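You operate a simulated robot arm through the tools that you are given. There is no shell and no other tool. Be economical: measure what you need, move in short steps, check, and stop when the job is done.

The job below is to be done with a simulated robot arm. You get a single attempt, and the scene is never put back.

## Task
Check the tomato tins on the top of the baking table. At the end: the red tomato tin (marked "TOMATOES") that expires last from the top of the baking table is on the pink coaster; the black candlestick stands on top of the brown parcel; the clear herb jar (marked "THYME") from the top of the baking table stands where the black candlestick stood; the red tomato tin that expires first from the top of the baking table is on the white coaster; whatever was shut is shut again. Leave all else as you found it, and nothing knocked over.

It is judged by the outcome, as a careful person would: the job done as asked, and still so three seconds after it is handed in. It fails if anything else is knocked over, pushed out of place, dropped, spilled or broken.

## Robot
A 7-joint arm with a two-finger parallel gripper, fixed in place. Base frame: the origin is at the foot of the arm, x ahead of it, y to its left, z up; the work surface is at about z = 0.88. Units: m, degrees, N and s.
With the tool pointing down near the work surface it reaches from about 0.3 to 0.7 m from the base axis. Its first joint turns from -66.0 to 66.0 degrees. Payload 1.57 kg.
The TCP is the grasp point between the finger pads, 0.03 m short of the fingertips. In the tool frame z runs along the fingers and y along their closing line. Largest opening 0.11 m; finger width 0.024, thickness 0.012; the body of the gripper, 0.048 by 0.112 m, starts 0.078 m behind the TCP.
Orientation is that of the tool frame in the base frame, as [roll, pitch, yaw] about the fixed x, y, z axes, in that order (R = Rz(yaw) Ry(pitch) Rx(roll)). With the fingers straight down and closing along the base's y, the tool's x points along the base's -x, its y along +y and its z along -z.

## Interface
- The arm moves only by the tool jog_arm. Its argument "plan" is a list that holds one entry, the list of rows, each a list of 7 numbers: the opening, from 0 (shut) to 1 (fully open), then the shift along the tool's x, y, z in m, then the turn, a rotation vector about the tool's x, y, z in degrees. In form: [[[jaw, x, y, z, ax, ay, az], ...]]. A call has 1 to 10 rows; each row is the pose to reach, as a shift and turn from the pose commanded when the call began, along the tool's axes at that moment. Rows are played at 5 a second. More than 0.05 m and 8.6 degrees between two rows, or a gripper value outside its range, and nothing of the call is played. A pose out of reach is approached as far as the arm can. The call stops where the force on the tool passes 40 N (or 10 N more than at its start, if that is more) or the arm is blocked; 0.2 s more then pass. Each finger travels about 0.108 m/s and halts on what it meets, pressing with about 38 N; the grip force reading is that of the motor and also rises with nothing between the fingers. The clock runs only during rows and for 0.2 s after the last one: add rows that repeat a pose to give the fingers time. It gives the time, the measured TCP pose, the force on the tool (base axes), the opening and the grip force at its end, in the units of the frame above (readings bear some noise).
- Cameras (640 x 400 px; columns grow to the right, rows downward): "scene" is fixed at [0.1662, -0.3994, 1.3917]; the picture's right is [0.73, -0.69, 0.00], its down [-0.46, -0.49, -0.74] and it looks along [0.50, 0.54, -0.68] (base axes); focal length 224 px, centre (320, 200). "wrist" rides on the gripper at [0.07, 0.016, -0.141] in the tool frame; the picture's right is [-0.23, 0.97, 0.00], its down [-0.85, -0.20, -0.48] and it looks along [-0.47, -0.11, 0.88] (tool axes); focal length 222 px, centre (320, 200). There is no depth. A picture from a camera that has moved, and an enlarged one, comes with that camera's place and axes in the base frame and with its lens.
- grab_frame(camera): a new picture of that camera. The clock stands still meanwhile.
- close_up(camera, box): a new picture of the part [left, top, right, bottom] of that camera's present view, enlarged. The clock stands still meanwhile.
- sign_off(): hands the job in; it is judged then, once.

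Work in short steps. Places have to be worked out from the pictures, the camera data and where the tool is seen: move nearer, look again, correct. Check each grasp and each placing, and mend what went wrong. You have 120 turns and 68 pictures in all, those below and enlarged ones among them. Open the gripper and draw the arm clear of the work before you hand the job in, unless the task says otherwise; then end with one line.

The tools are called after ">>>" as name(argument=value, ...) on one line, values as JSON. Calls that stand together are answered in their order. jog_arm: Moves the arm, as the interface text tells. Its arguments: {"type":"object","properties":{"plan":{"type":"array","items":{"type":"array","items":{"type":"array","items":{"type":"number"}}}}},"required":["plan"]} The other tools are called the same way: grab_frame (camera) takes a picture; close_up (camera, box) takes an enlarged picture of a part of a camera's view; sign_off () hands the job in.

At the start:

```text
time: 0.0
ee_pos: [0.4469, 0.1428, 1.1484]
ee_rot: [-180.0, 0.1, 180.0]
ft_force: [0.2, 0.7, 0.0]
opening: 0.1098
grip_force: 0.1
```

scene: 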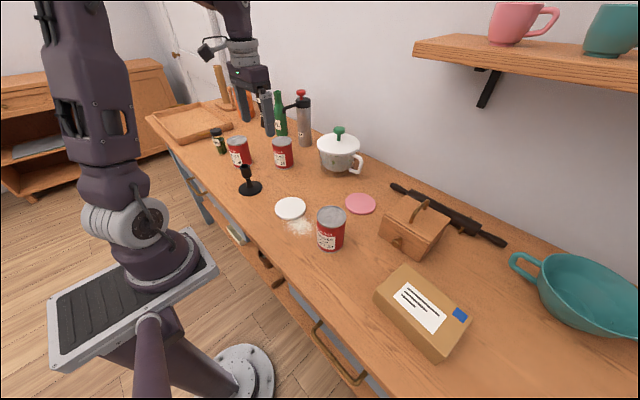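
wrist: 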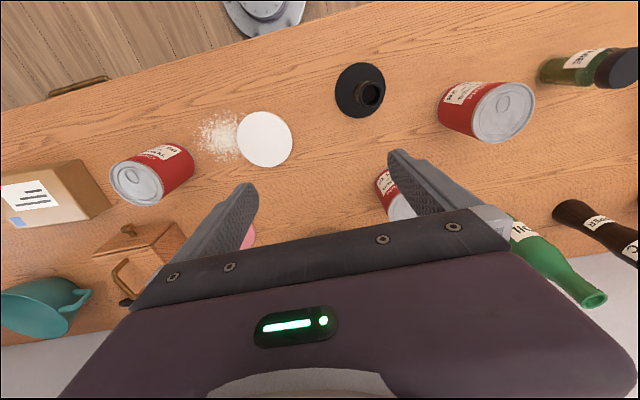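

The scene shows three tins, a herb jar, the candlestick, coasters and a parcel. I enlarge the key parts to read the labels.

>>> close_up(camera="scene", box=[200, 80, 320, 200])

>>> close_up(camera="scene", box=[270, 180, 390, 260])

>>> close_up(camera="wrist", box=[340, 40, 640, 230])

```text
3.33 times, centred on (260, 140) of scene
camera zoom: at [0.1662, -0.3994, 1.3917], right [0.73, -0.69, 0.0], down [-0.46, -0.49, -0.74], along [0.5, 0.54, -0.68], focal length 748 px, centre (520, 400)
```

zoom: 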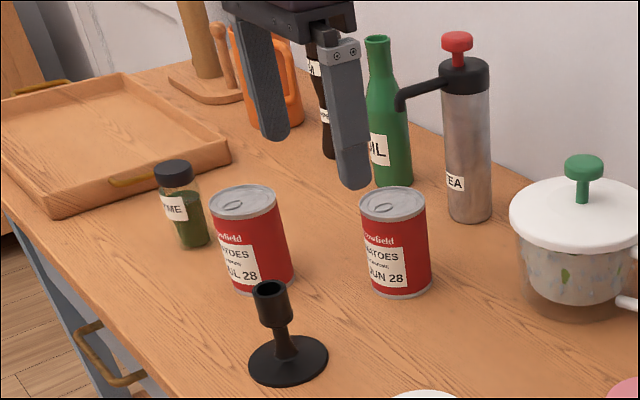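

```text
5.00 times, centred on (330, 220) of scene
camera zoom: at [0.1662, -0.3994, 1.3917], right [0.73, -0.69, 0.0], down [-0.46, -0.49, -0.74], along [0.5, 0.54, -0.68], focal length 1122 px, centre (270, 100)
```

zoom: 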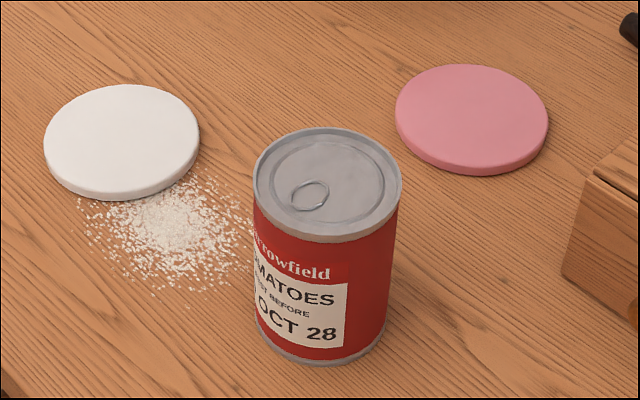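

```text
2.11 times, centred on (490, 135) of wrist
camera zoom: at [0.3763, 0.1595, 1.2914], right [0.23, 0.97, 0.0], down [0.85, -0.2, 0.48], along [0.47, -0.11, -0.88], focal length 468 px, centre (-38, 337)
```

zoom: 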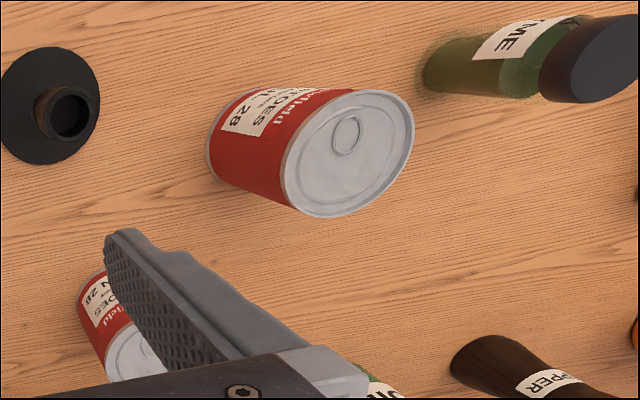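

Dates read: JUN 28, JUL 28, OCT 28, so JUN goes to the white coaster and OCT to the pink one. I estimate the OCT tin at about (0.444, -0.142) and move above it first.

>>> jog_arm(plan=[[[1, 0, -0.048, 0, 0, 0, 0], [1, 0, -0.096, 0, 0, 0, 0], [1, 0, -0.144, 0, 0, 0, 0], [1, 0, -0.192, 0, 0, 0, 0], [1, 0.001, -0.24, 0, 0, 0, 0], [1, 0.002, -0.285, 0, 0, 0, 0], [1, 0.002, -0.285, 0, 0, 0, 0]]])

>>> grab_frame(camera="wrist")

```text
time: 1.6
ee_pos: [0.4436, -0.1407, 1.1475]
ee_rot: [-179.8, 0.0, -180.0]
ft_force: [0.0, 0.0, 0.4]
opening: 0.11
grip_force: 0.0
```

```text
62 pictures are left
camera wrist: at [0.373, -0.1255, 1.2905], right [0.23, 0.97, 0.0], down [0.85, -0.2, 0.48], along [0.47, -0.11, -0.88], focal length 222 px, centre (320, 200)
```

wrist: 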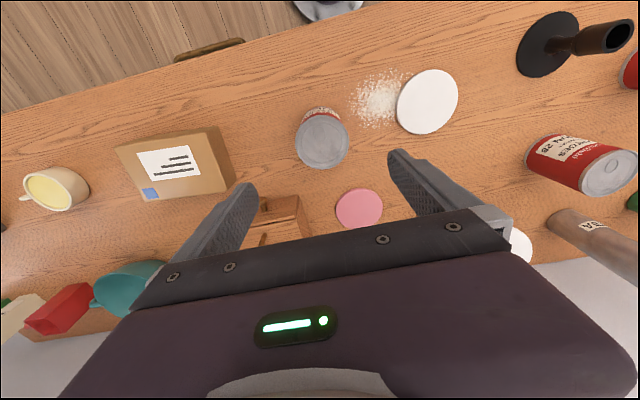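

The tin is directly under the TCP and about 5 mm further ahead. I descend around it and close.

>>> jog_arm(plan=[[[1, -0.004, 0, 0.045, 0, 0, 0], [1, -0.004, 0, 0.09, 0, 0, 0], [1, -0.004, 0, 0.13, 0, 0, 0], [1, -0.004, 0, 0.17, 0, 0, 0], [1, -0.004, 0, 0.205, 0, 0, 0], [1, -0.004, 0, 0.205, 0, 0, 0]]])

>>> grab_frame(camera="wrist")

```text
time: 3.0
ee_pos: [0.4495, -0.1423, 0.945]
ee_rot: [179.9, 0.1, 179.9]
ft_force: [0.1, 1.0, -0.4]
opening: 0.1102
grip_force: 0.1
```

```text
61 pictures are left
camera wrist: at [0.3791, -0.1255, 1.087], right [0.23, 0.97, 0.0], down [0.85, -0.2, 0.48], along [0.47, -0.11, -0.88], focal length 222 px, centre (320, 200)
```

wrist: 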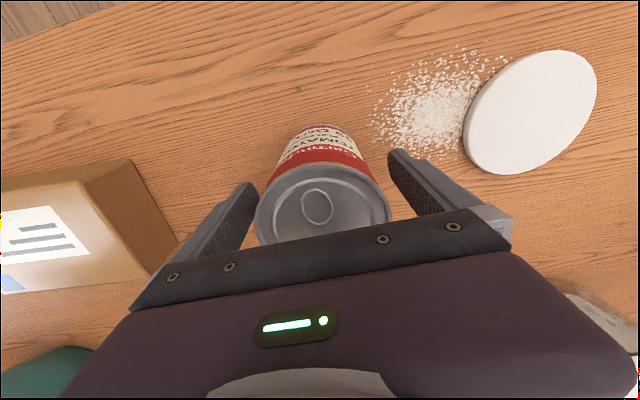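

The tin sits between the fingers, slightly nearer the base than the TCP. I shift 6 mm back and close.

>>> jog_arm(plan=[[[1, 0.006, 0.001, 0.003, 0, 0, 0], [0.7, 0.006, 0.001, 0.003, 0, 0, 0], [0.5, 0.006, 0.001, 0.003, 0, 0, 0], [0.5, 0.006, 0.001, 0.003, 0, 0, 0], [0.5, 0.006, 0.001, 0.003, 0, 0, 0]]])

```text
time: 4.2
ee_pos: [0.4431, -0.1413, 0.9423]
ee_rot: [180.0, 0.0, 179.9]
ft_force: [-1.2, 1.1, 0.1]
opening: 0.0738
grip_force: 37.7
```

Gripped at 7.4 cm. Lifting straight up and checking.

>>> jog_arm(plan=[[[0.5, 0, 0, -0.03, 0, 0, 0], [0.5, 0, 0, -0.06, 0, 0, 0], [0.5, 0, 0, -0.09, 0, 0, 0], [0.5, -0.045, 0.01, -0.09, 0, 0, 0], [0.5, -0.09, 0.02, -0.09, 0, 0, 0], [0.5, -0.135, 0.03, -0.09, 0, 0, 0], [0.5, -0.178, 0.041, -0.09, 0, 0, 0], [0.5, -0.178, 0.041, -0.09, 0, 0, 0]]])

>>> grab_frame(camera="wrist")

>>> grab_frame(camera="scene")

```text
time: 6.0
ee_pos: [0.6184, -0.1003, 1.0309]
ee_rot: [180.0, -0.1, 179.9]
ft_force: [0.4, 0.0, -5.1]
opening: 0.0738
grip_force: 37.5
```

```text
60 pictures are left
camera wrist: at [0.5483, -0.0846, 1.1732], right [0.23, 0.97, 0.0], down [0.86, -0.2, 0.48], along [0.46, -0.11, -0.88], focal length 222 px, centre (320, 200)
```

wrist: 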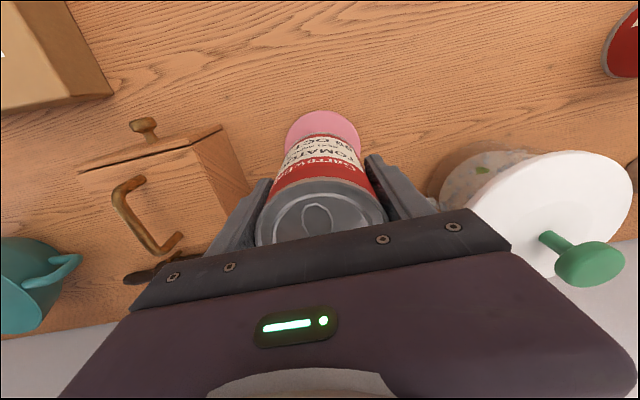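

```text
59 pictures are left
```

scene: 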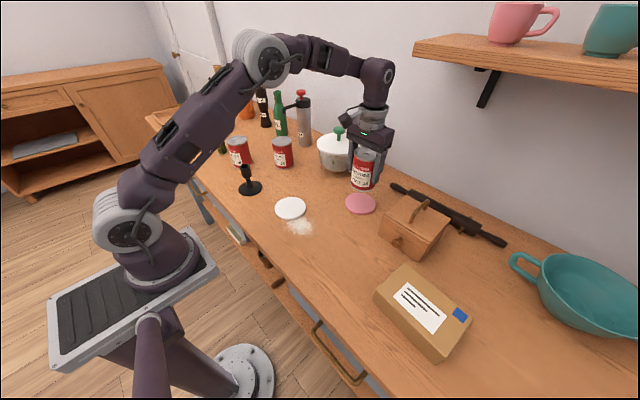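

The tin hangs level over the pink coaster (measured around (0.626, -0.100)). I lower it to just above, then feel for contact.

>>> jog_arm(plan=[[[0.5, 0, 0, 0.03, 0, 0, 0], [0.5, 0, 0, 0.055, 0, 0, 0], [0.5, 0, 0, 0.072, 0, 0, 0], [0.5, 0, 0, 0.075, 0, 0, 0], [0.5, 0, 0, 0.075, 0, 0, 0]]])

>>> grab_frame(camera="wrist")

>>> close_up(camera="scene", box=[310, 140, 420, 220])

```text
time: 7.2
ee_pos: [0.6194, -0.1017, 0.9563]
ee_rot: [179.9, -0.1, 180.0]
ft_force: [0.7, 0.1, -4.8]
opening: 0.0736
grip_force: 38.0
```

```text
58 pictures are left
camera wrist: at [0.5492, -0.0841, 1.0977], right [0.23, 0.97, 0.0], down [0.86, -0.2, 0.48], along [0.47, -0.11, -0.88], focal length 222 px, centre (320, 200)
```

wrist: 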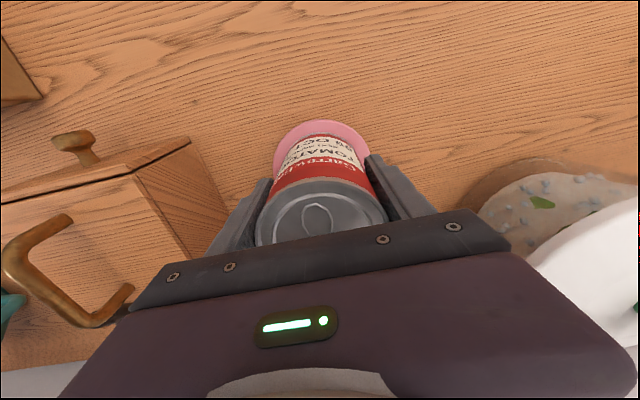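

```text
5.00 times, centred on (365, 180) of scene
camera zoom: at [0.1662, -0.3994, 1.3917], right [0.73, -0.69, 0.0], down [-0.46, -0.49, -0.74], along [0.5, 0.54, -0.68], focal length 1122 px, centre (95, 300)
```

zoom: 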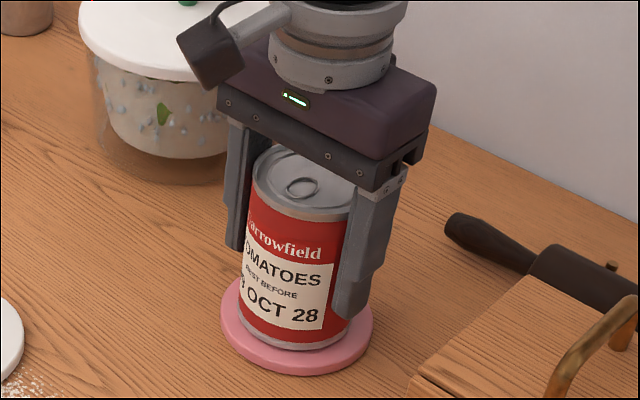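

The tin is centred above the pink coaster. I lower in small steps until contact.

>>> jog_arm(plan=[[[0.5, 0, 0, 0.002, 0, 0, 0], [0.5, 0, 0, 0.004, 0, 0, 0], [0.5, 0, 0, 0.005, 0, 0, 0], [0.5, 0, 0, 0.006, 0, 0, 0]]])

```text
time: 8.2
ee_pos: [0.6205, -0.1007, 0.9521]
ee_rot: [179.8, 0.1, -180.0]
ft_force: [-8.4, 3.4, 19.9]
opening: 0.074
grip_force: 38.3
```

Force has turned to +20 N, so the tin is resting on the coaster. I ease up 1 mm, open and rise.

>>> jog_arm(plan=[[[0.5, 0, 0, -0.002, 0, 0, 0], [0.75, 0, 0, -0.002, 0, 0, 0], [0.95, 0, 0, -0.002, 0, 0, 0], [0.95, 0, 0, -0.002, 0, 0, 0], [0.95, 0, 0, -0.04, 0, 0, 0], [0.95, 0, 0, -0.085, 0, 0, 0], [0.95, 0, 0, -0.13, 0, 0, 0], [0.95, 0, 0, -0.175, 0, 0, 0]]])

>>> grab_frame(camera="wrist")

```text
time: 10.0
ee_pos: [0.6212, -0.1018, 1.1258]
ee_rot: [180.0, 0.0, 179.9]
ft_force: [-0.4, -0.2, -0.5]
opening: 0.1043
grip_force: 0.0
```

```text
56 pictures are left
camera wrist: at [0.5507, -0.0857, 1.2676], right [0.23, 0.97, 0.0], down [0.86, -0.2, 0.48], along [0.47, -0.11, -0.88], focal length 222 px, centre (320, 200)
```

wrist: 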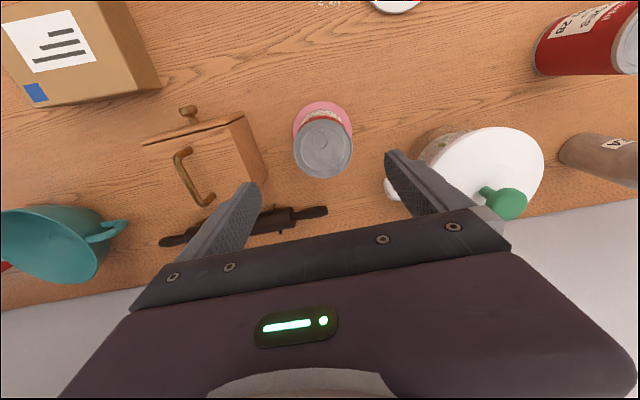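

The OCT tin stands on the pink coaster. Next I move above the candlestick (~(0.405, 0.219)).

>>> jog_arm(plan=[[[0.95, 0.024, 0.036, 0, 0, 0, 0], [0.95, 0.048, 0.072, 0, 0, 0, 0], [0.95, 0.072, 0.107, 0, 0, 0, 0], [0.95, 0.096, 0.143, 0, 0, 0, 0], [0.95, 0.12, 0.178, 0, 0, 0, 0], [0.95, 0.144, 0.214, 0, 0, 0, 0], [0.95, 0.168, 0.25, 0, 0, 0, 0], [0.95, 0.192, 0.286, 0, 0, 0, 0], [0.95, 0.216, 0.321, 0, 0, 0, 0], [0.95, 0.216, 0.321, 0, 0, 0, 0]]])

>>> grab_frame(camera="wrist")

```text
time: 12.2
ee_pos: [0.4043, 0.2229, 1.1277]
ee_rot: [-180.0, 0.0, 180.0]
ft_force: [-0.5, 0.2, 0.7]
opening: 0.1043
grip_force: 0.0
```

```text
55 pictures are left
camera wrist: at [0.3337, 0.2387, 1.2686], right [0.23, 0.97, 0.0], down [0.85, -0.2, 0.48], along [0.47, -0.11, -0.88], focal length 222 px, centre (320, 200)
```

wrist: 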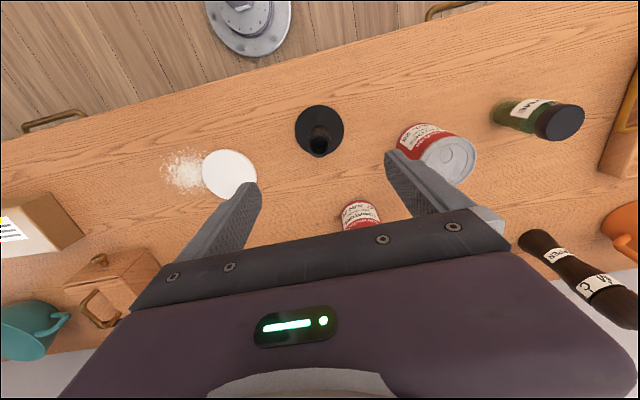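

The candlestick is at about (0.410, 0.220), its cup reaching roughly z 0.985. I descend to cup height and check before closing.

>>> jog_arm(plan=[[[0.9, -0.005, -0.003, 0.04, 0, 0, 0], [0.8, -0.005, -0.003, 0.08, 0, 0, 0], [0.7, -0.005, -0.003, 0.12, 0, 0, 0], [0.6, -0.005, -0.003, 0.159, 0, 0, 0], [0.6, -0.005, -0.003, 0.159, 0, 0, 0]]])

>>> grab_frame(camera="wrist")

>>> close_up(camera="scene", box=[200, 130, 300, 210])

```text
time: 13.4
ee_pos: [0.4097, 0.219, 0.9669]
ee_rot: [-180.0, 0.0, 180.0]
ft_force: [0.1, -0.6, -0.4]
opening: 0.066
grip_force: 0.1
```

```text
54 pictures are left
camera wrist: at [0.3377, 0.2352, 1.1082], right [0.23, 0.97, 0.0], down [0.85, -0.2, 0.48], along [0.47, -0.11, -0.88], focal length 222 px, centre (320, 200)
```

wrist: 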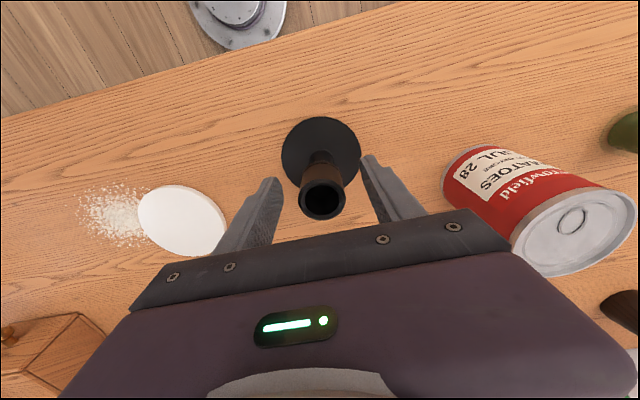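

```text
5.00 times, centred on (250, 170) of scene
camera zoom: at [0.1662, -0.3994, 1.3917], right [0.73, -0.69, 0.0], down [-0.46, -0.49, -0.74], along [0.5, 0.54, -0.68], focal length 1122 px, centre (670, 350)
```

zoom: 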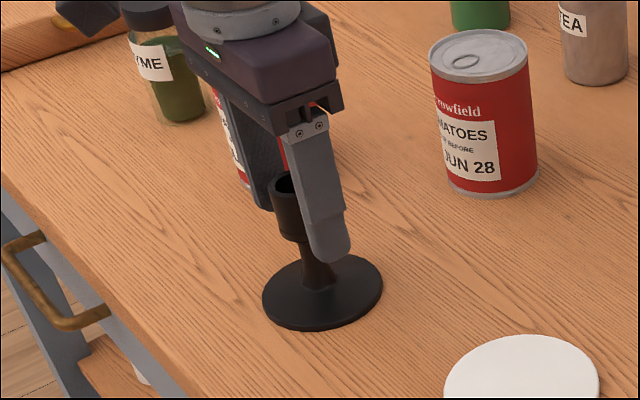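

The candlestick is between the fingers, about 4 mm nearer the base than the TCP. I correct, close and record its place as (0.406, 0.220).

>>> jog_arm(plan=[[[0.6, 0.004, 0.001, 0, 0, 0, 0], [0.4, 0.004, 0.001, 0, 0, 0, 0], [0.2, 0.004, 0.001, 0, 0, 0, 0], [0.15, 0.004, 0.001, 0, 0, 0, 0], [0.15, 0.004, 0.001, 0, 0, 0, 0]]])

```text
time: 14.6
ee_pos: [0.4046, 0.2193, 0.9668]
ee_rot: [180.0, 0.0, -180.0]
ft_force: [-0.3, 1.6, 0.1]
opening: 0.0345
grip_force: 38.0
```

Gripped at 3.45 cm. I lift and carry it toward the parcel.

>>> jog_arm(plan=[[[0.15, 0, 0, -0.03, 0, 0, 0], [0.15, 0, 0, -0.07, 0, 0, 0], [0.15, 0, 0, -0.11, 0, 0, 0], [0.15, 0, 0, -0.15, 0, 0, 0], [0.15, 0, -0.045, -0.15, 0, 0, 0], [0.15, 0, -0.09, -0.15, 0, 0, 0], [0.15, 0, -0.135, -0.15, 0, 0, 0], [0.15, 0, -0.18, -0.15, 0, 0, 0], [0.15, 0, -0.225, -0.15, 0, 0, 0], [0.15, 0, -0.27, -0.15, 0, 0, 0]]])

>>> jog_arm(plan=[[[0.15, -0.004, -0.045, 0, 0, 0, 0], [0.15, -0.008, -0.09, 0, 0, 0, 0], [0.15, -0.012, -0.135, 0, 0, 0, 0], [0.15, -0.016, -0.18, 0, 0, 0, 0], [0.15, -0.02, -0.225, 0, 0, 0, 0], [0.15, -0.024, -0.27, 0, 0, 0, 0], [0.15, -0.028, -0.31, 0, 0, 0, 0], [0.15, -0.028, -0.345, 0, 0, 0, 0], [0.15, -0.028, -0.345, 0, 0, 0, 0]]])

>>> grab_frame(camera="wrist")

>>> grab_frame(camera="scene")

```text
time: 16.8
ee_pos: [0.404, -0.0546, 1.1165]
ee_rot: [-180.0, 0.0, 179.9]
ft_force: [0.3, -0.3, -2.9]
opening: 0.0342
grip_force: 38.0
```

```text
time: 18.8
ee_pos: [0.431, -0.3963, 1.1148]
ee_rot: [-180.0, 0.0, 180.0]
ft_force: [-0.3, 0.7, -3.1]
opening: 0.0343
grip_force: 37.7
```

```text
52 pictures are left
camera wrist: at [0.3615, -0.3806, 1.2567], right [0.23, 0.97, 0.0], down [0.86, -0.2, 0.48], along [0.47, -0.11, -0.88], focal length 222 px, centre (320, 200)
```

wrist: 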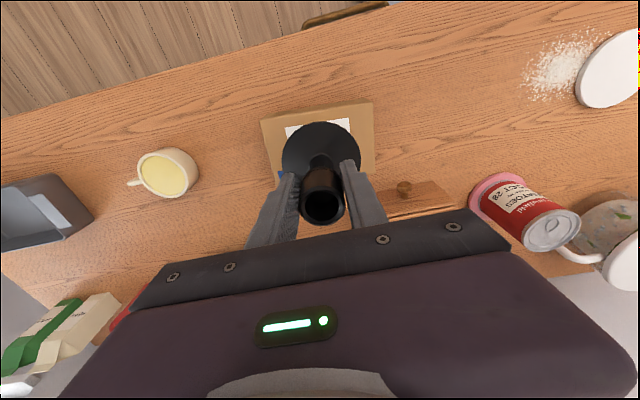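

```text
51 pictures are left
```

scene: 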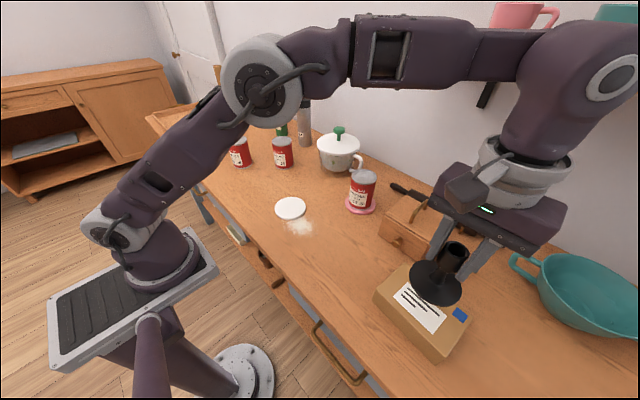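

The candlestick hangs upright over the parcel; I estimate the parcel top's centre at (0.443, -0.396). I shift 9 mm ahead and lower halfway for a check.

>>> jog_arm(plan=[[[0.15, -0.009, 0, 0.02, 0, 0, 0], [0.15, -0.009, 0, 0.04, 0, 0, 0], [0.15, -0.009, 0, 0.06, 0, 0, 0], [0.15, -0.009, 0, 0.06, 0, 0, 0]]])

>>> grab_frame(camera="wrist")

>>> close_up(camera="scene", box=[360, 230, 500, 370])

```text
time: 19.8
ee_pos: [0.4417, -0.3956, 1.0553]
ee_rot: [-179.9, 0.0, -179.9]
ft_force: [0.4, 0.3, -3.9]
opening: 0.0343
grip_force: 37.7
```

```text
50 pictures are left
camera wrist: at [0.3712, -0.3796, 1.1966], right [0.23, 0.97, 0.0], down [0.85, -0.2, 0.48], along [0.47, -0.11, -0.88], focal length 222 px, centre (320, 200)
```

wrist: 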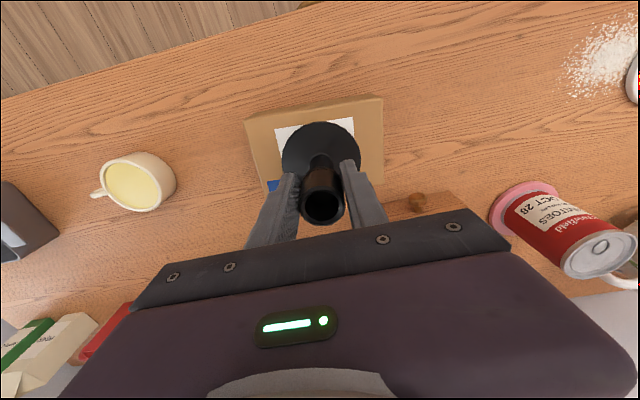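

```text
2.86 times, centred on (430, 300) of scene
camera zoom: at [0.1662, -0.3994, 1.3917], right [0.73, -0.69, 0.0], down [-0.46, -0.49, -0.74], along [0.5, 0.54, -0.68], focal length 641 px, centre (6, -86)
```

zoom: 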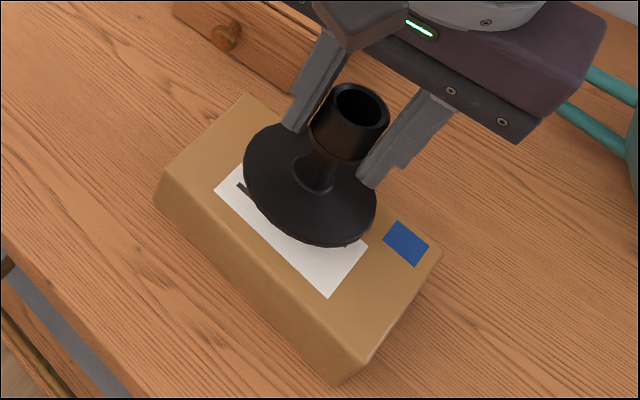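

Projecting straight down, the base lands at the middle of the parcel top. I lower gently, 4 mm per row.

>>> jog_arm(plan=[[[0.15, -0.002, 0, 0.004, 0, 0, 0], [0.15, -0.002, 0, 0.008, 0, 0, 0], [0.15, -0.002, 0, 0.012, 0, 0, 0], [0.15, -0.002, 0, 0.016, 0, 0, 0], [0.15, -0.002, 0, 0.02, 0, 0, 0]]])

>>> close_up(camera="scene", box=[360, 230, 500, 370])

```text
time: 21.0
ee_pos: [0.4427, -0.3955, 1.0369]
ee_rot: [180.0, 0.0, 179.9]
ft_force: [0.0, 0.1, -3.7]
opening: 0.0344
grip_force: 37.7
```

```text
2.86 times, centred on (430, 300) of scene
camera zoom: at [0.1662, -0.3994, 1.3917], right [0.73, -0.69, 0.0], down [-0.46, -0.49, -0.74], along [0.5, 0.54, -0.68], focal length 641 px, centre (6, -86)
```

zoom: 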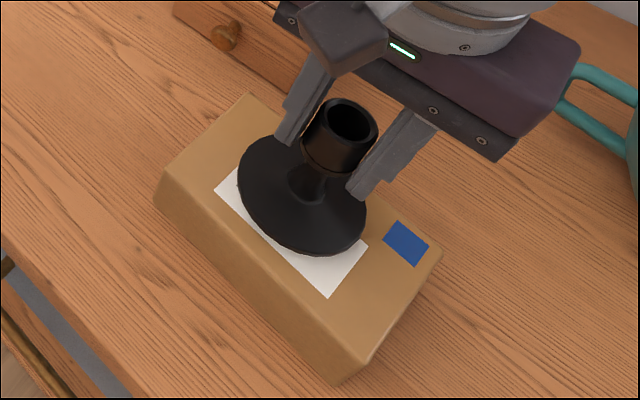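

No contact yet (bottom at about 0.949). I continue down in 2–3 mm rows.

>>> jog_arm(plan=[[[0.15, 0, 0, 0.003, 0, 0, 0], [0.15, 0, 0, 0.006, 0, 0, 0], [0.15, 0, 0, 0.008, 0, 0, 0], [0.15, 0, 0, 0.01, 0, 0, 0]]])

```text
time: 22.0
ee_pos: [0.444, -0.3958, 1.0266]
ee_rot: [179.9, 0.0, 180.0]
ft_force: [-0.2, -0.3, -3.2]
opening: 0.0344
grip_force: 38.3
```

Still no contact. Continuing at 2 mm per row.

>>> jog_arm(plan=[[[0.15, 0, 0, 0.002, 0, 0, 0], [0.15, 0, 0, 0.004, 0, 0, 0], [0.15, 0, 0, 0.006, 0, 0, 0], [0.15, 0, 0, 0.008, 0, 0, 0]]])

>>> close_up(camera="scene", box=[360, 230, 500, 370])

```text
time: 23.0
ee_pos: [0.4443, -0.395, 1.0198]
ee_rot: [-180.0, 0.1, -180.0]
ft_force: [-5.9, 6.3, 23.7]
opening: 0.0343
grip_force: 38.8
```

```text
2.86 times, centred on (430, 300) of scene
camera zoom: at [0.1657, -0.3989, 1.3919], right [0.73, -0.69, 0.0], down [-0.46, -0.49, -0.74], along [0.51, 0.54, -0.68], focal length 641 px, centre (6, -86)
```

zoom: 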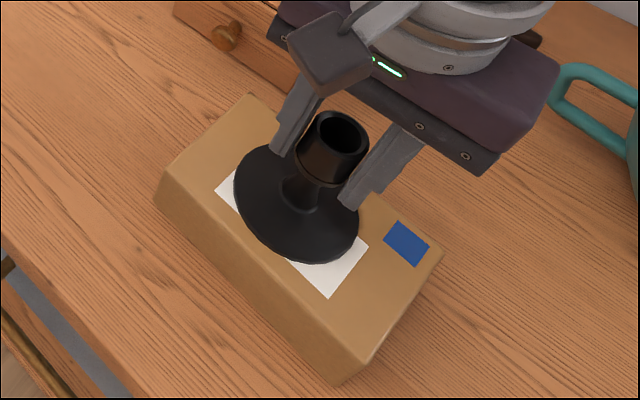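

Contact at +24 N; the base is fully on the parcel. I relieve the pressure, open and rise.

>>> jog_arm(plan=[[[0.15, 0, 0, -0.001, 0, 0, 0], [0.4, 0, 0, -0.001, 0, 0, 0], [0.6, 0, 0, -0.001, 0, 0, 0], [0.6, 0, 0, -0.001, 0, 0, 0], [0.6, 0, 0, -0.03, 0, 0, 0], [0.6, 0, 0, -0.07, 0, 0, 0], [0.6, 0, 0, -0.11, 0, 0, 0]]])

>>> close_up(camera="scene", box=[360, 230, 500, 370])

```text
time: 24.6
ee_pos: [0.4442, -0.3948, 1.1293]
ee_rot: [180.0, 0.1, 180.0]
ft_force: [-0.9, 0.9, 1.2]
opening: 0.0663
grip_force: 0.1
```

```text
2.86 times, centred on (430, 300) of scene
camera zoom: at [0.1661, -0.3994, 1.3917], right [0.73, -0.69, 0.0], down [-0.46, -0.49, -0.74], along [0.5, 0.54, -0.68], focal length 641 px, centre (6, -86)
```

zoom: 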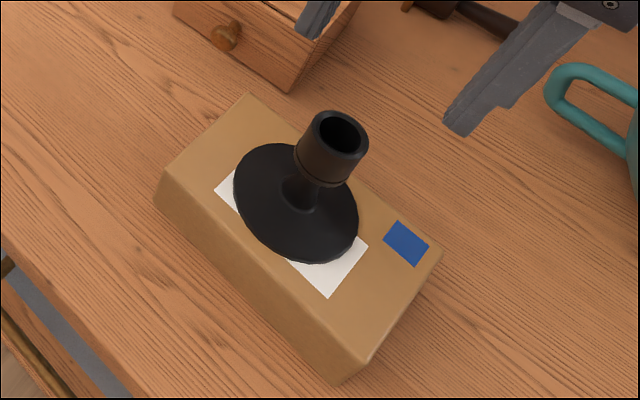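

The candlestick stands on the parcel. Next is the thyme jar near (0.442, 0.527); I travel across at height.

>>> jog_arm(plan=[[[0.7, 0.002, 0.049, 0, 0, 0, 0], [0.7, 0.004, 0.098, 0, 0, 0, 0], [0.7, 0.006, 0.147, 0, 0, 0, 0], [0.7, 0.008, 0.196, 0, 0, 0, 0], [0.7, 0.01, 0.245, 0, 0, 0, 0], [0.7, 0.012, 0.294, 0, 0, 0, 0], [0.7, 0.014, 0.343, 0, 0, 0, 0], [0.7, 0.016, 0.392, 0, 0, 0, 0], [0.7, 0.018, 0.441, 0, 0, 0, 0], [0.7, 0.02, 0.49, 0, 0, 0, 0]]])

>>> jog_arm(plan=[[[0.75, 0, 0.048, 0, 0, 0, 0], [0.75, 0, 0.096, 0, 0, 0, 0], [0.75, 0, 0.144, 0, 0, 0, 0], [0.75, 0, 0.192, 0, 0, 0, 0], [0.75, 0, 0.24, 0, 0, 0, 0], [0.75, 0, 0.288, 0, 0, 0, 0], [0.75, 0, 0.336, 0, 0, 0, 0], [0.75, 0, 0.384, 0, 0, 0, 0], [0.75, 0, 0.384, 0, 0, 0, 0]]])

>>> grab_frame(camera="wrist")

```text
time: 26.8
ee_pos: [0.4228, 0.0937, 1.1274]
ee_rot: [-180.0, 0.1, 179.9]
ft_force: [0.1, 0.6, 0.1]
opening: 0.0768
grip_force: 0.1
```

```text
time: 28.8
ee_pos: [0.4093, 0.4375, 1.1244]
ee_rot: [179.9, -0.1, 179.9]
ft_force: [0.7, 0.7, 0.3]
opening: 0.0825
grip_force: 0.0
out of reach, approached as far as the arm can: row 8, 9
```

```text
45 pictures are left
camera wrist: at [0.3389, 0.4542, 1.2665], right [0.23, 0.97, 0.0], down [0.86, -0.2, 0.48], along [0.47, -0.11, -0.88], focal length 222 px, centre (320, 200)
```

wrist: 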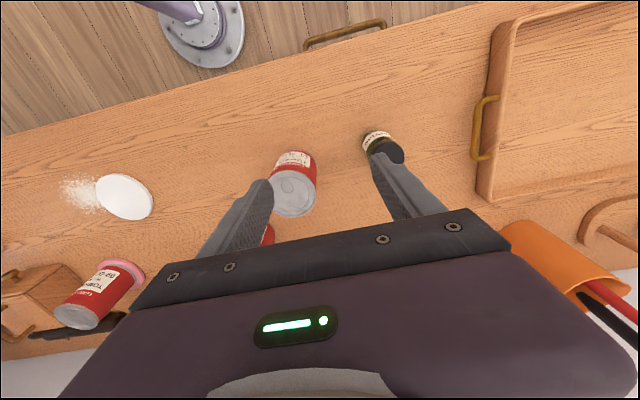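

The arm is at its reach limit at this height; the jar cap appears at about (0.437, 0.517). Reach is larger lower down, so I drop to z≈1.05 first, then see how far it goes.

>>> jog_arm(plan=[[[0.75, 0.01, 0, 0.03, 0, 0, 0], [0.75, 0.01, 0, 0.06, 0, 0, 0], [0.75, 0.01, 0, 0.07, 0, 0, 0], [0.75, 0.01, 0, 0.07, 0, 0, 0]]])

```text
time: 29.8
ee_pos: [0.4007, 0.4378, 1.0553]
ee_rot: [180.0, -0.1, -179.9]
ft_force: [-0.5, -0.5, -0.5]
opening: 0.0824
grip_force: 0.0
```

The command base is the actual pose. Now I step outward toward the jar at this lower height.

>>> jog_arm(plan=[[[0.8, 0, 0.03, 0, 0, 0, 0], [0.8, -0.01, 0.06, 0, 0, 0, 0], [0.8, -0.03, 0.078, 0, 0, 0, 0], [0.8, -0.036, 0.08, 0, 0, 0, 0], [0.8, -0.036, 0.08, 0, 0, 0, 0]]])

>>> grab_frame(camera="wrist")

```text
time: 31.0
ee_pos: [0.4024, 0.4779, 1.0556]
ee_rot: [179.9, 0.1, 180.0]
ft_force: [0.6, 0.0, -0.6]
opening: 0.0881
grip_force: 0.2
out of reach, approached as far as the arm can: row 2, 3, 4, 5
```

```text
44 pictures are left
camera wrist: at [0.332, 0.4949, 1.1978], right [0.23, 0.97, 0.0], down [0.85, -0.2, 0.48], along [0.47, -0.11, -0.88], focal length 222 px, centre (320, 200)
```

wrist: 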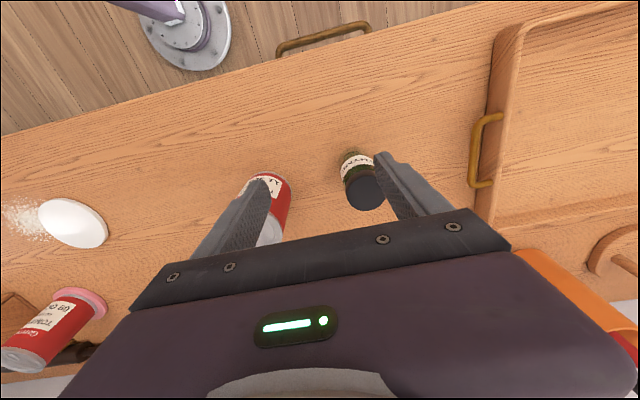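

The limit here is about 0.625 m and the jar is at about 0.675 m. I turn the gripper so its closing line is tangential (50° yaw), so that I can later tilt about the closing axis to reach further.

>>> jog_arm(plan=[[[0.8, 0.01, -0.012, 0, 0, 0, -8], [0.8, 0.02, -0.024, 0, 0, 0, -16], [0.8, 0.02, -0.024, 0, 0, 0, -24], [0.8, 0.02, -0.024, 0, 0, 0, -32], [0.8, 0.02, -0.024, 0, 0, 0, -40], [0.8, 0.02, -0.024, 0, 0, 0, -48], [0.8, 0.02, -0.024, 0, 0, 0, -50], [0.8, 0.02, -0.024, 0, 0, 0, -50]]])

>>> grab_frame(camera="wrist")

```text
time: 32.8
ee_pos: [0.3808, 0.4575, 1.0567]
ee_rot: [180.0, -0.1, -130.0]
ft_force: [0.5, -0.2, 0.1]
opening: 0.0882
grip_force: 0.1
```

```text
43 pictures are left
camera wrist: at [0.3239, 0.4147, 1.198], right [-0.6, 0.8, 0.0], down [0.7, 0.53, 0.48], along [0.38, 0.29, -0.88], focal length 222 px, centre (320, 200)
```

wrist: 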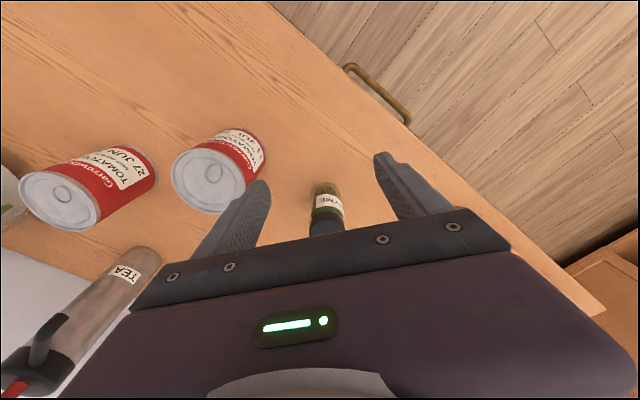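

The gripper turned fine; the jar is at about (0.441, 0.515). Now I tilt 20° about the closing axis, fingers pointing outward, to gain reach.

>>> jog_arm(plan=[[[0.8, 0, 0, 0, 0, -7, 0], [0.8, 0, 0, 0, 0, -14, 0], [0.8, 0, 0, 0, 0, -20, 0], [0.8, 0, 0, 0, 0, -20, 0]]])

>>> grab_frame(camera="wrist")

```text
time: 33.8
ee_pos: [0.3813, 0.459, 1.0571]
ee_rot: [180.0, 20.2, -130.0]
ft_force: [-0.6, -0.5, -0.6]
opening: 0.0882
grip_force: 0.0
```

```text
42 pictures are left
camera wrist: at [0.2952, 0.3812, 1.1657], right [-0.61, 0.79, 0.08], down [0.56, 0.36, 0.74], along [0.56, 0.5, -0.66], focal length 222 px, centre (320, 200)
```

wrist: 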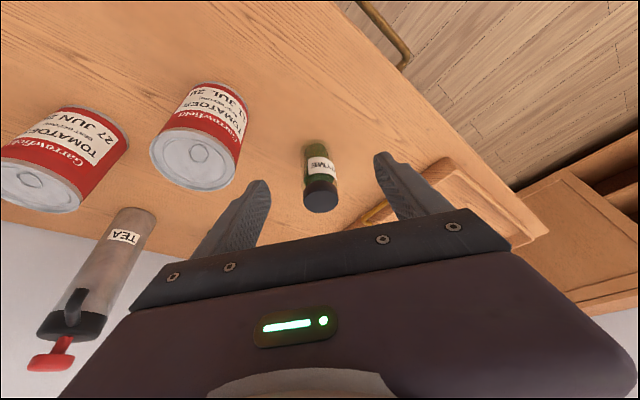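

Tilt worked; the jar is at about (0.442, 0.515). I line up on it and stop about 4 cm short of the grasp pose to check.

>>> jog_arm(plan=[[[0.85, -0.02, -0.005, 0.01, 0, 0, 0], [0.85, -0.039, -0.0105, 0.02, 0, 0, 0], [0.85, -0.039, -0.0105, 0.05, 0, 0, 0], [0.85, -0.039, -0.0105, 0.08, 0, 0, 0], [0.85, -0.039, -0.0105, 0.09, 0, 0, 0], [0.85, -0.039, -0.0105, 0.09, 0, 0, 0]]])

>>> grab_frame(camera="wrist")

>>> close_up(camera="scene", box=[180, 90, 290, 170])

```text
time: 35.2
ee_pos: [0.4329, 0.5045, 0.9839]
ee_rot: [179.9, 20.0, -130.0]
ft_force: [0.7, 0.1, 0.2]
opening: 0.0936
grip_force: 0.2
```

```text
41 pictures are left
camera wrist: at [0.346, 0.4269, 1.0942], right [-0.61, 0.79, 0.08], down [0.56, 0.36, 0.74], along [0.56, 0.5, -0.67], focal length 222 px, centre (320, 200)
```

wrist: 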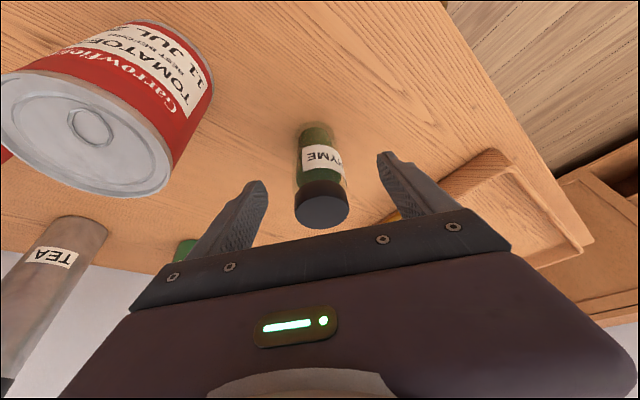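

```text
5.00 times, centred on (235, 130) of scene
camera zoom: at [0.1662, -0.3994, 1.3917], right [0.73, -0.69, 0.0], down [-0.46, -0.49, -0.74], along [0.5, 0.54, -0.68], focal length 1122 px, centre (745, 550)
```

zoom: 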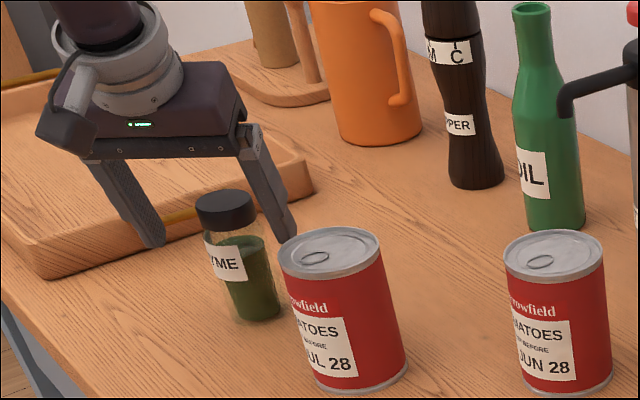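

The jar is centred between the fingers, about 2 cm further out. I advance along the finger direction and close.

>>> jog_arm(plan=[[[0.85, -0.002, -0.001, 0.015, 0, 0, 0], [0.85, -0.004, -0.001, 0.03, 0, 0, 0], [0.85, -0.005, -0.001, 0.042, 0, 0, 0], [0.85, -0.005, -0.001, 0.042, 0, 0, 0], [0.6, -0.005, -0.001, 0.042, 0, 0, 0], [0.4, -0.005, -0.001, 0.042, 0, 0, 0], [0.3, -0.005, -0.001, 0.042, 0, 0, 0], [0.3, -0.005, -0.001, 0.042, 0, 0, 0]]])

>>> grab_frame(camera="wrist")

```text
time: 37.0
ee_pos: [0.4459, 0.5159, 0.9473]
ee_rot: [180.0, 20.0, -129.9]
ft_force: [-0.6, 0.3, -0.7]
opening: 0.0467
grip_force: 38.1
```

```text
39 pictures are left
camera wrist: at [0.359, 0.4393, 1.0566], right [-0.61, 0.79, 0.08], down [0.56, 0.36, 0.74], along [0.56, 0.5, -0.67], focal length 222 px, centre (320, 200)
```

wrist: 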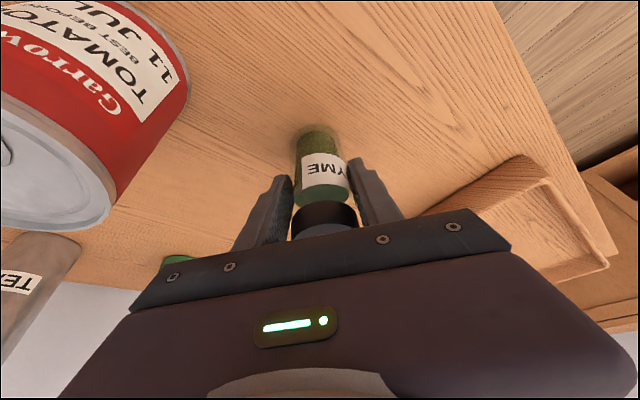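

Gripped at 4.7 cm. I lift straight, then draw inward while rising.

>>> jog_arm(plan=[[[0.3, -0.005, 0, -0.014, 0, 0, 0], [0.3, -0.0103, 0, -0.0282, 0, 0, 0], [0.3, 0.001, 0, -0.07, 0, 0, 0], [0.3, 0.0128, 0, -0.111, 0, 0, 0], [0.3, 0.03, 0, -0.14, 0, 0, 0], [0.3, 0.045, 0, -0.16, 0, 0, 0], [0.3, 0.045, 0, -0.16, 0, 0, 0]]])

>>> grab_frame(camera="scene")

```text
time: 38.6
ee_pos: [0.3837, 0.4418, 1.0831]
ee_rot: [180.0, 20.0, -130.1]
ft_force: [0.3, -0.6, -0.9]
opening: 0.0468
grip_force: 38.2
```

```text
38 pictures are left
```

scene: 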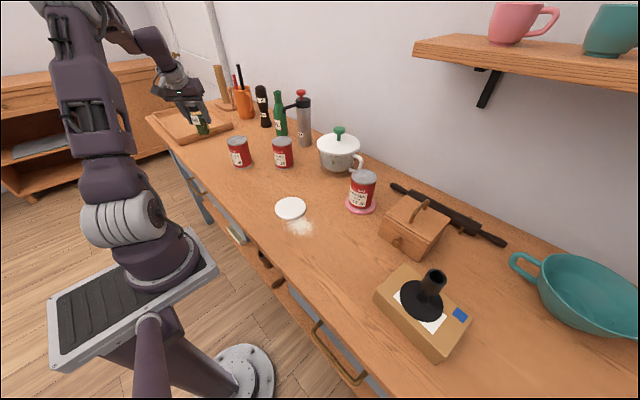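

The jar is in hand. I undo the tilt so it hangs straight from a vertical tool.

>>> jog_arm(plan=[[[0.3, 0, 0, 0, 0, 7, 0], [0.3, 0, 0, 0, 0, 14, 0], [0.3, 0, 0, 0, 0, 20, 0], [0.3, 0, 0, 0, 0, 20, 0]]])

```text
time: 39.6
ee_pos: [0.3823, 0.4413, 1.0824]
ee_rot: [-180.0, -0.1, -129.9]
ft_force: [-0.4, 0.4, -1.7]
opening: 0.0471
grip_force: 37.9
```

Untilting also tilts the jar, which was gripped upright with the tool tilted, so I restore the 20° tilt and keep it for placing.

>>> jog_arm(plan=[[[0.3, 0, 0, 0, 0, -7, 0], [0.3, 0, 0, 0, 0, -14, 0], [0.3, 0, 0, 0, 0, -20, 0], [0.3, 0, 0, 0, 0, -20, 0]]])

>>> jog_arm(plan=[[[0.3, 0.0243, -0.0266, -0.0088, 0, 0, 0], [0.3, 0.0486, -0.0532, -0.0176, 0, 0, 0], [0.3, 0.0728, -0.0798, -0.0264, 0, 0, 0], [0.3, 0.097, -0.1064, -0.0352, 0, 0, 0], [0.3, 0.1214, -0.133, -0.044, 0, 0, 0], [0.3, 0.1456, -0.1597, -0.053, 0, 0, 0], [0.3, 0.1456, -0.1597, -0.053, 0, 0, 0]]])

>>> grab_frame(camera="wrist")

>>> close_up(camera="scene", box=[190, 110, 310, 220])

```text
time: 40.6
ee_pos: [0.3838, 0.4426, 1.0819]
ee_rot: [-180.0, 20.1, -130.0]
ft_force: [0.4, -0.1, -1.1]
opening: 0.0468
grip_force: 37.9
```

```text
time: 42.2
ee_pos: [0.4054, 0.2186, 1.0836]
ee_rot: [180.0, 20.0, -129.9]
ft_force: [0.6, 0.0, -0.8]
opening: 0.0468
grip_force: 37.4
```

```text
37 pictures are left
camera wrist: at [0.3191, 0.1425, 1.192], right [-0.61, 0.79, 0.08], down [0.56, 0.36, 0.74], along [0.56, 0.5, -0.67], focal length 222 px, centre (320, 200)
```

wrist: 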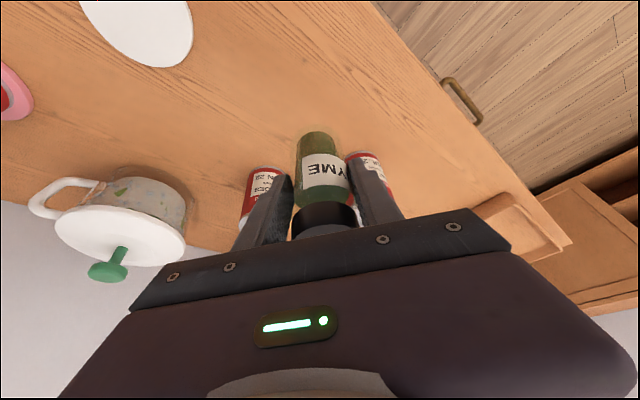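

```text
3.64 times, centred on (250, 165) of scene
camera zoom: at [0.1662, -0.3994, 1.3917], right [0.73, -0.69, 0.0], down [-0.46, -0.49, -0.74], along [0.5, 0.54, -0.68], focal length 816 px, centre (574, 327)
```

zoom: 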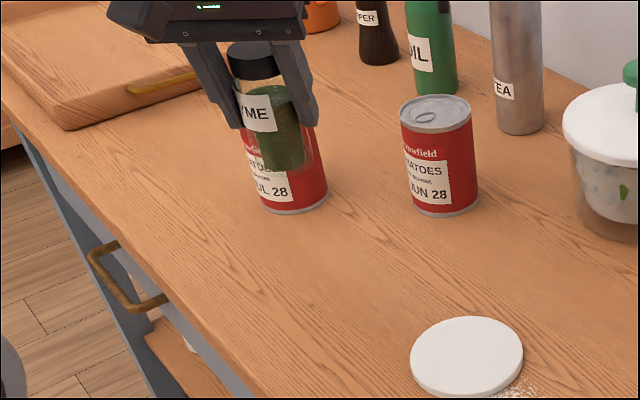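

The jar hangs upright above the recorded place. I lower it vertically to just above the table.

>>> jog_arm(plan=[[[0.3, 0.0137, 0, 0.0376, 0, 0, 0], [0.3, 0.0274, 0, 0.0752, 0, 0, 0], [0.3, 0.0376, 0, 0.1034, 0, 0, 0], [0.3, 0.0438, 0, 0.1203, 0, 0, 0], [0.3, 0.0438, 0, 0.1203, 0, 0, 0]]])

>>> close_up(camera="scene", box=[190, 110, 310, 220])

```text
time: 43.4
ee_pos: [0.4059, 0.2215, 0.9554]
ee_rot: [180.0, 20.0, -130.1]
ft_force: [1.0, -0.7, -1.2]
opening: 0.047
grip_force: 37.7
```

```text
3.64 times, centred on (250, 165) of scene
camera zoom: at [0.1662, -0.3994, 1.3917], right [0.73, -0.69, 0.0], down [-0.46, -0.49, -0.74], along [0.5, 0.54, -0.68], focal length 816 px, centre (574, 327)
```

zoom: 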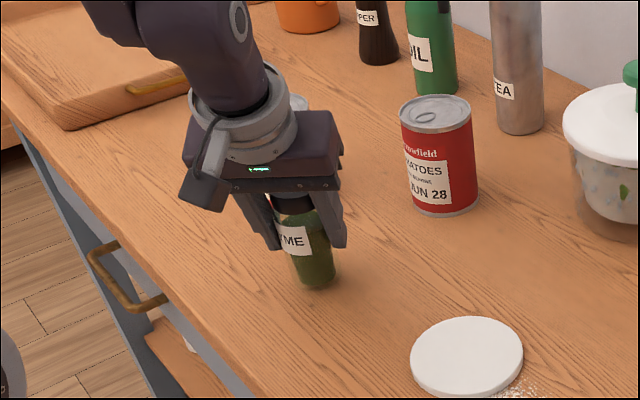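

Just above the table at the right spot. Final lowering in small steps.

>>> jog_arm(plan=[[[0.3, 0.001, 0, 0.003, 0, 0, 0], [0.3, 0.002, 0, 0.0056, 0, 0, 0], [0.3, 0.0027, 0, 0.0075, 0, 0, 0], [0.3, 0.0031, 0, 0.0085, 0, 0, 0]]])

```text
time: 44.4
ee_pos: [0.4071, 0.2219, 0.9455]
ee_rot: [180.0, 20.2, -130.0]
ft_force: [-2.5, -3.3, 24.0]
opening: 0.0471
grip_force: 37.6
```

Contact at 24 N. I release and withdraw along the fingers.

>>> jog_arm(plan=[[[0.3, -0.0004, 0, -0.001, 0, 0, 0], [0.55, -0.0004, 0, -0.001, 0, 0, 0], [0.8, -0.0004, 0, -0.001, 0, 0, 0], [0.8, -0.0004, 0, -0.001, 0, 0, 0], [0.8, 0, 0, -0.04, 0, 0, 0], [0.8, 0, 0, -0.08, 0, 0, 0], [0.8, 0, 0, -0.125, 0, 0, 0], [0.8, 0, 0, -0.17, 0, 0, 0]]])

>>> grab_frame(camera="wrist")

>>> close_up(camera="scene", box=[190, 110, 310, 220])

```text
time: 46.2
ee_pos: [0.3672, 0.1779, 1.1037]
ee_rot: [180.0, 19.9, -129.9]
ft_force: [-0.5, 0.0, 0.0]
opening: 0.0879
grip_force: 0.1
```

```text
34 pictures are left
camera wrist: at [0.2816, 0.0998, 1.2143], right [-0.61, 0.79, 0.08], down [0.56, 0.36, 0.74], along [0.56, 0.5, -0.67], focal length 222 px, centre (320, 200)
```

wrist: 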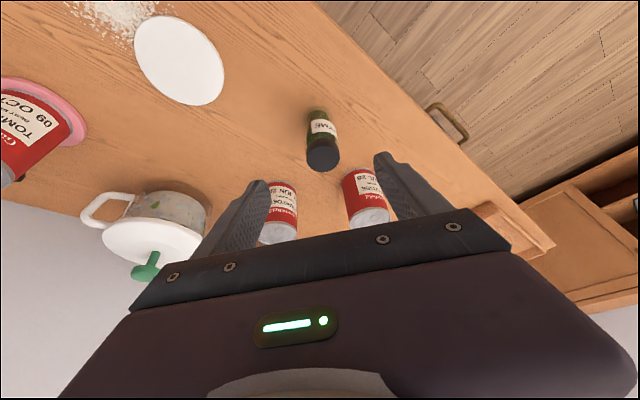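

```text
3.64 times, centred on (250, 165) of scene
camera zoom: at [0.1661, -0.3994, 1.3917], right [0.73, -0.69, 0.0], down [-0.46, -0.49, -0.74], along [0.5, 0.54, -0.68], focal length 816 px, centre (574, 327)
```

zoom: 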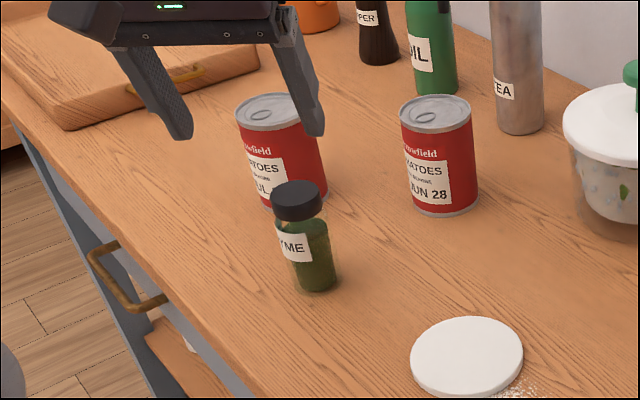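

The jar stands upright where the candlestick was. Now I untilt the tool before going for the JUN tin.

>>> jog_arm(plan=[[[0.95, 0, 0, 0, 0, 7, 0], [0.95, 0, 0, 0, 0, 14, 0], [0.95, 0, 0, 0, 0, 20, 0], [0.95, 0, 0, 0, 0, 20, 0]]])

>>> jog_arm(plan=[[[1, 0, 0, 0, 0, 0, 8], [1, 0, 0, 0, 0, 0, 16], [1, 0, 0, 0, 0, 0, 24], [1, 0, 0, 0, 0, 0, 26], [1, 0, 0, 0, 0, 0, 26]]])

```text
time: 47.2
ee_pos: [0.3684, 0.1758, 1.1056]
ee_rot: [180.0, -0.1, -130.0]
ft_force: [-0.1, -0.5, 0.4]
opening: 0.1043
grip_force: 0.2
```

```text
time: 48.4
ee_pos: [0.3682, 0.1766, 1.1044]
ee_rot: [180.0, 0.0, -156.1]
ft_force: [-0.1, 0.3, -0.9]
opening: 0.1099
grip_force: 0.1
```

Tool is vertical with yaw 24° toward the JUN tin (~(0.582, 0.263)). I move out above it, stopping slightly short.

>>> jog_arm(plan=[[[1, -0.045, -0.002, 0, 0, 0, 0], [1, -0.09, -0.004, 0, 0, 0, 0], [1, -0.135, -0.006, 0, 0, 0, 0], [1, -0.175, -0.008, 0, 0, 0, 0], [1, -0.205, -0.008, 0, 0, 0, 0], [1, -0.205, -0.008, 0, 0, 0, 0]]])

>>> grab_frame(camera="wrist")

```text
time: 49.8
ee_pos: [0.5596, 0.2543, 1.1066]
ee_rot: [-180.0, 0.0, -156.0]
ft_force: [0.1, 0.0, 0.7]
opening: 0.1101
grip_force: 0.0
```

```text
32 pictures are left
camera wrist: at [0.4886, 0.2409, 1.2482], right [-0.19, 0.98, 0.0], down [0.86, 0.17, 0.48], along [0.47, 0.09, -0.88], focal length 222 px, centre (320, 200)
```

wrist: 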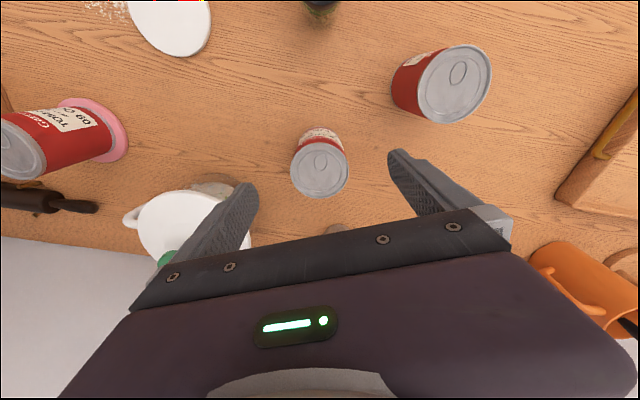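

The JUN tin is at about (0.582, 0.260). I line up and descend around it.

>>> jog_arm(plan=[[[1, -0.01, -0.003, 0.02, 0, 0, 0], [1, -0.021, -0.003, 0.05, 0, 0, 0], [1, -0.021, -0.003, 0.09, 0, 0, 0], [1, -0.021, -0.003, 0.13, 0, 0, 0], [1, -0.021, -0.003, 0.162, 0, 0, 0], [1, -0.021, -0.003, 0.162, 0, 0, 0]]])

>>> grab_frame(camera="wrist")

```text
time: 51.2
ee_pos: [0.5785, 0.2613, 0.9426]
ee_rot: [-180.0, -0.1, -156.1]
ft_force: [0.1, -0.3, -1.0]
opening: 0.11
grip_force: 0.2
```

```text
31 pictures are left
camera wrist: at [0.5075, 0.2473, 1.0842], right [-0.19, 0.98, 0.0], down [0.86, 0.17, 0.48], along [0.47, 0.09, -0.88], focal length 222 px, centre (320, 200)
```

wrist: 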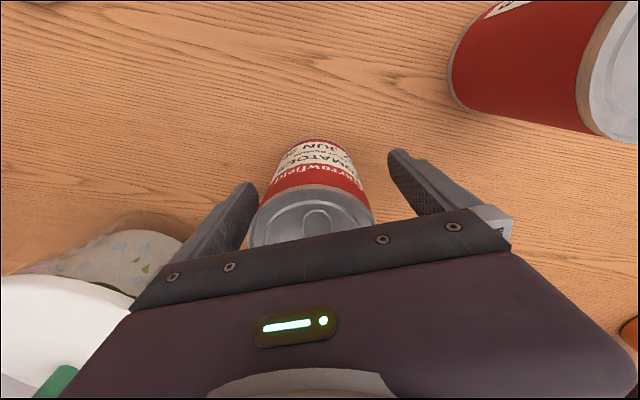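

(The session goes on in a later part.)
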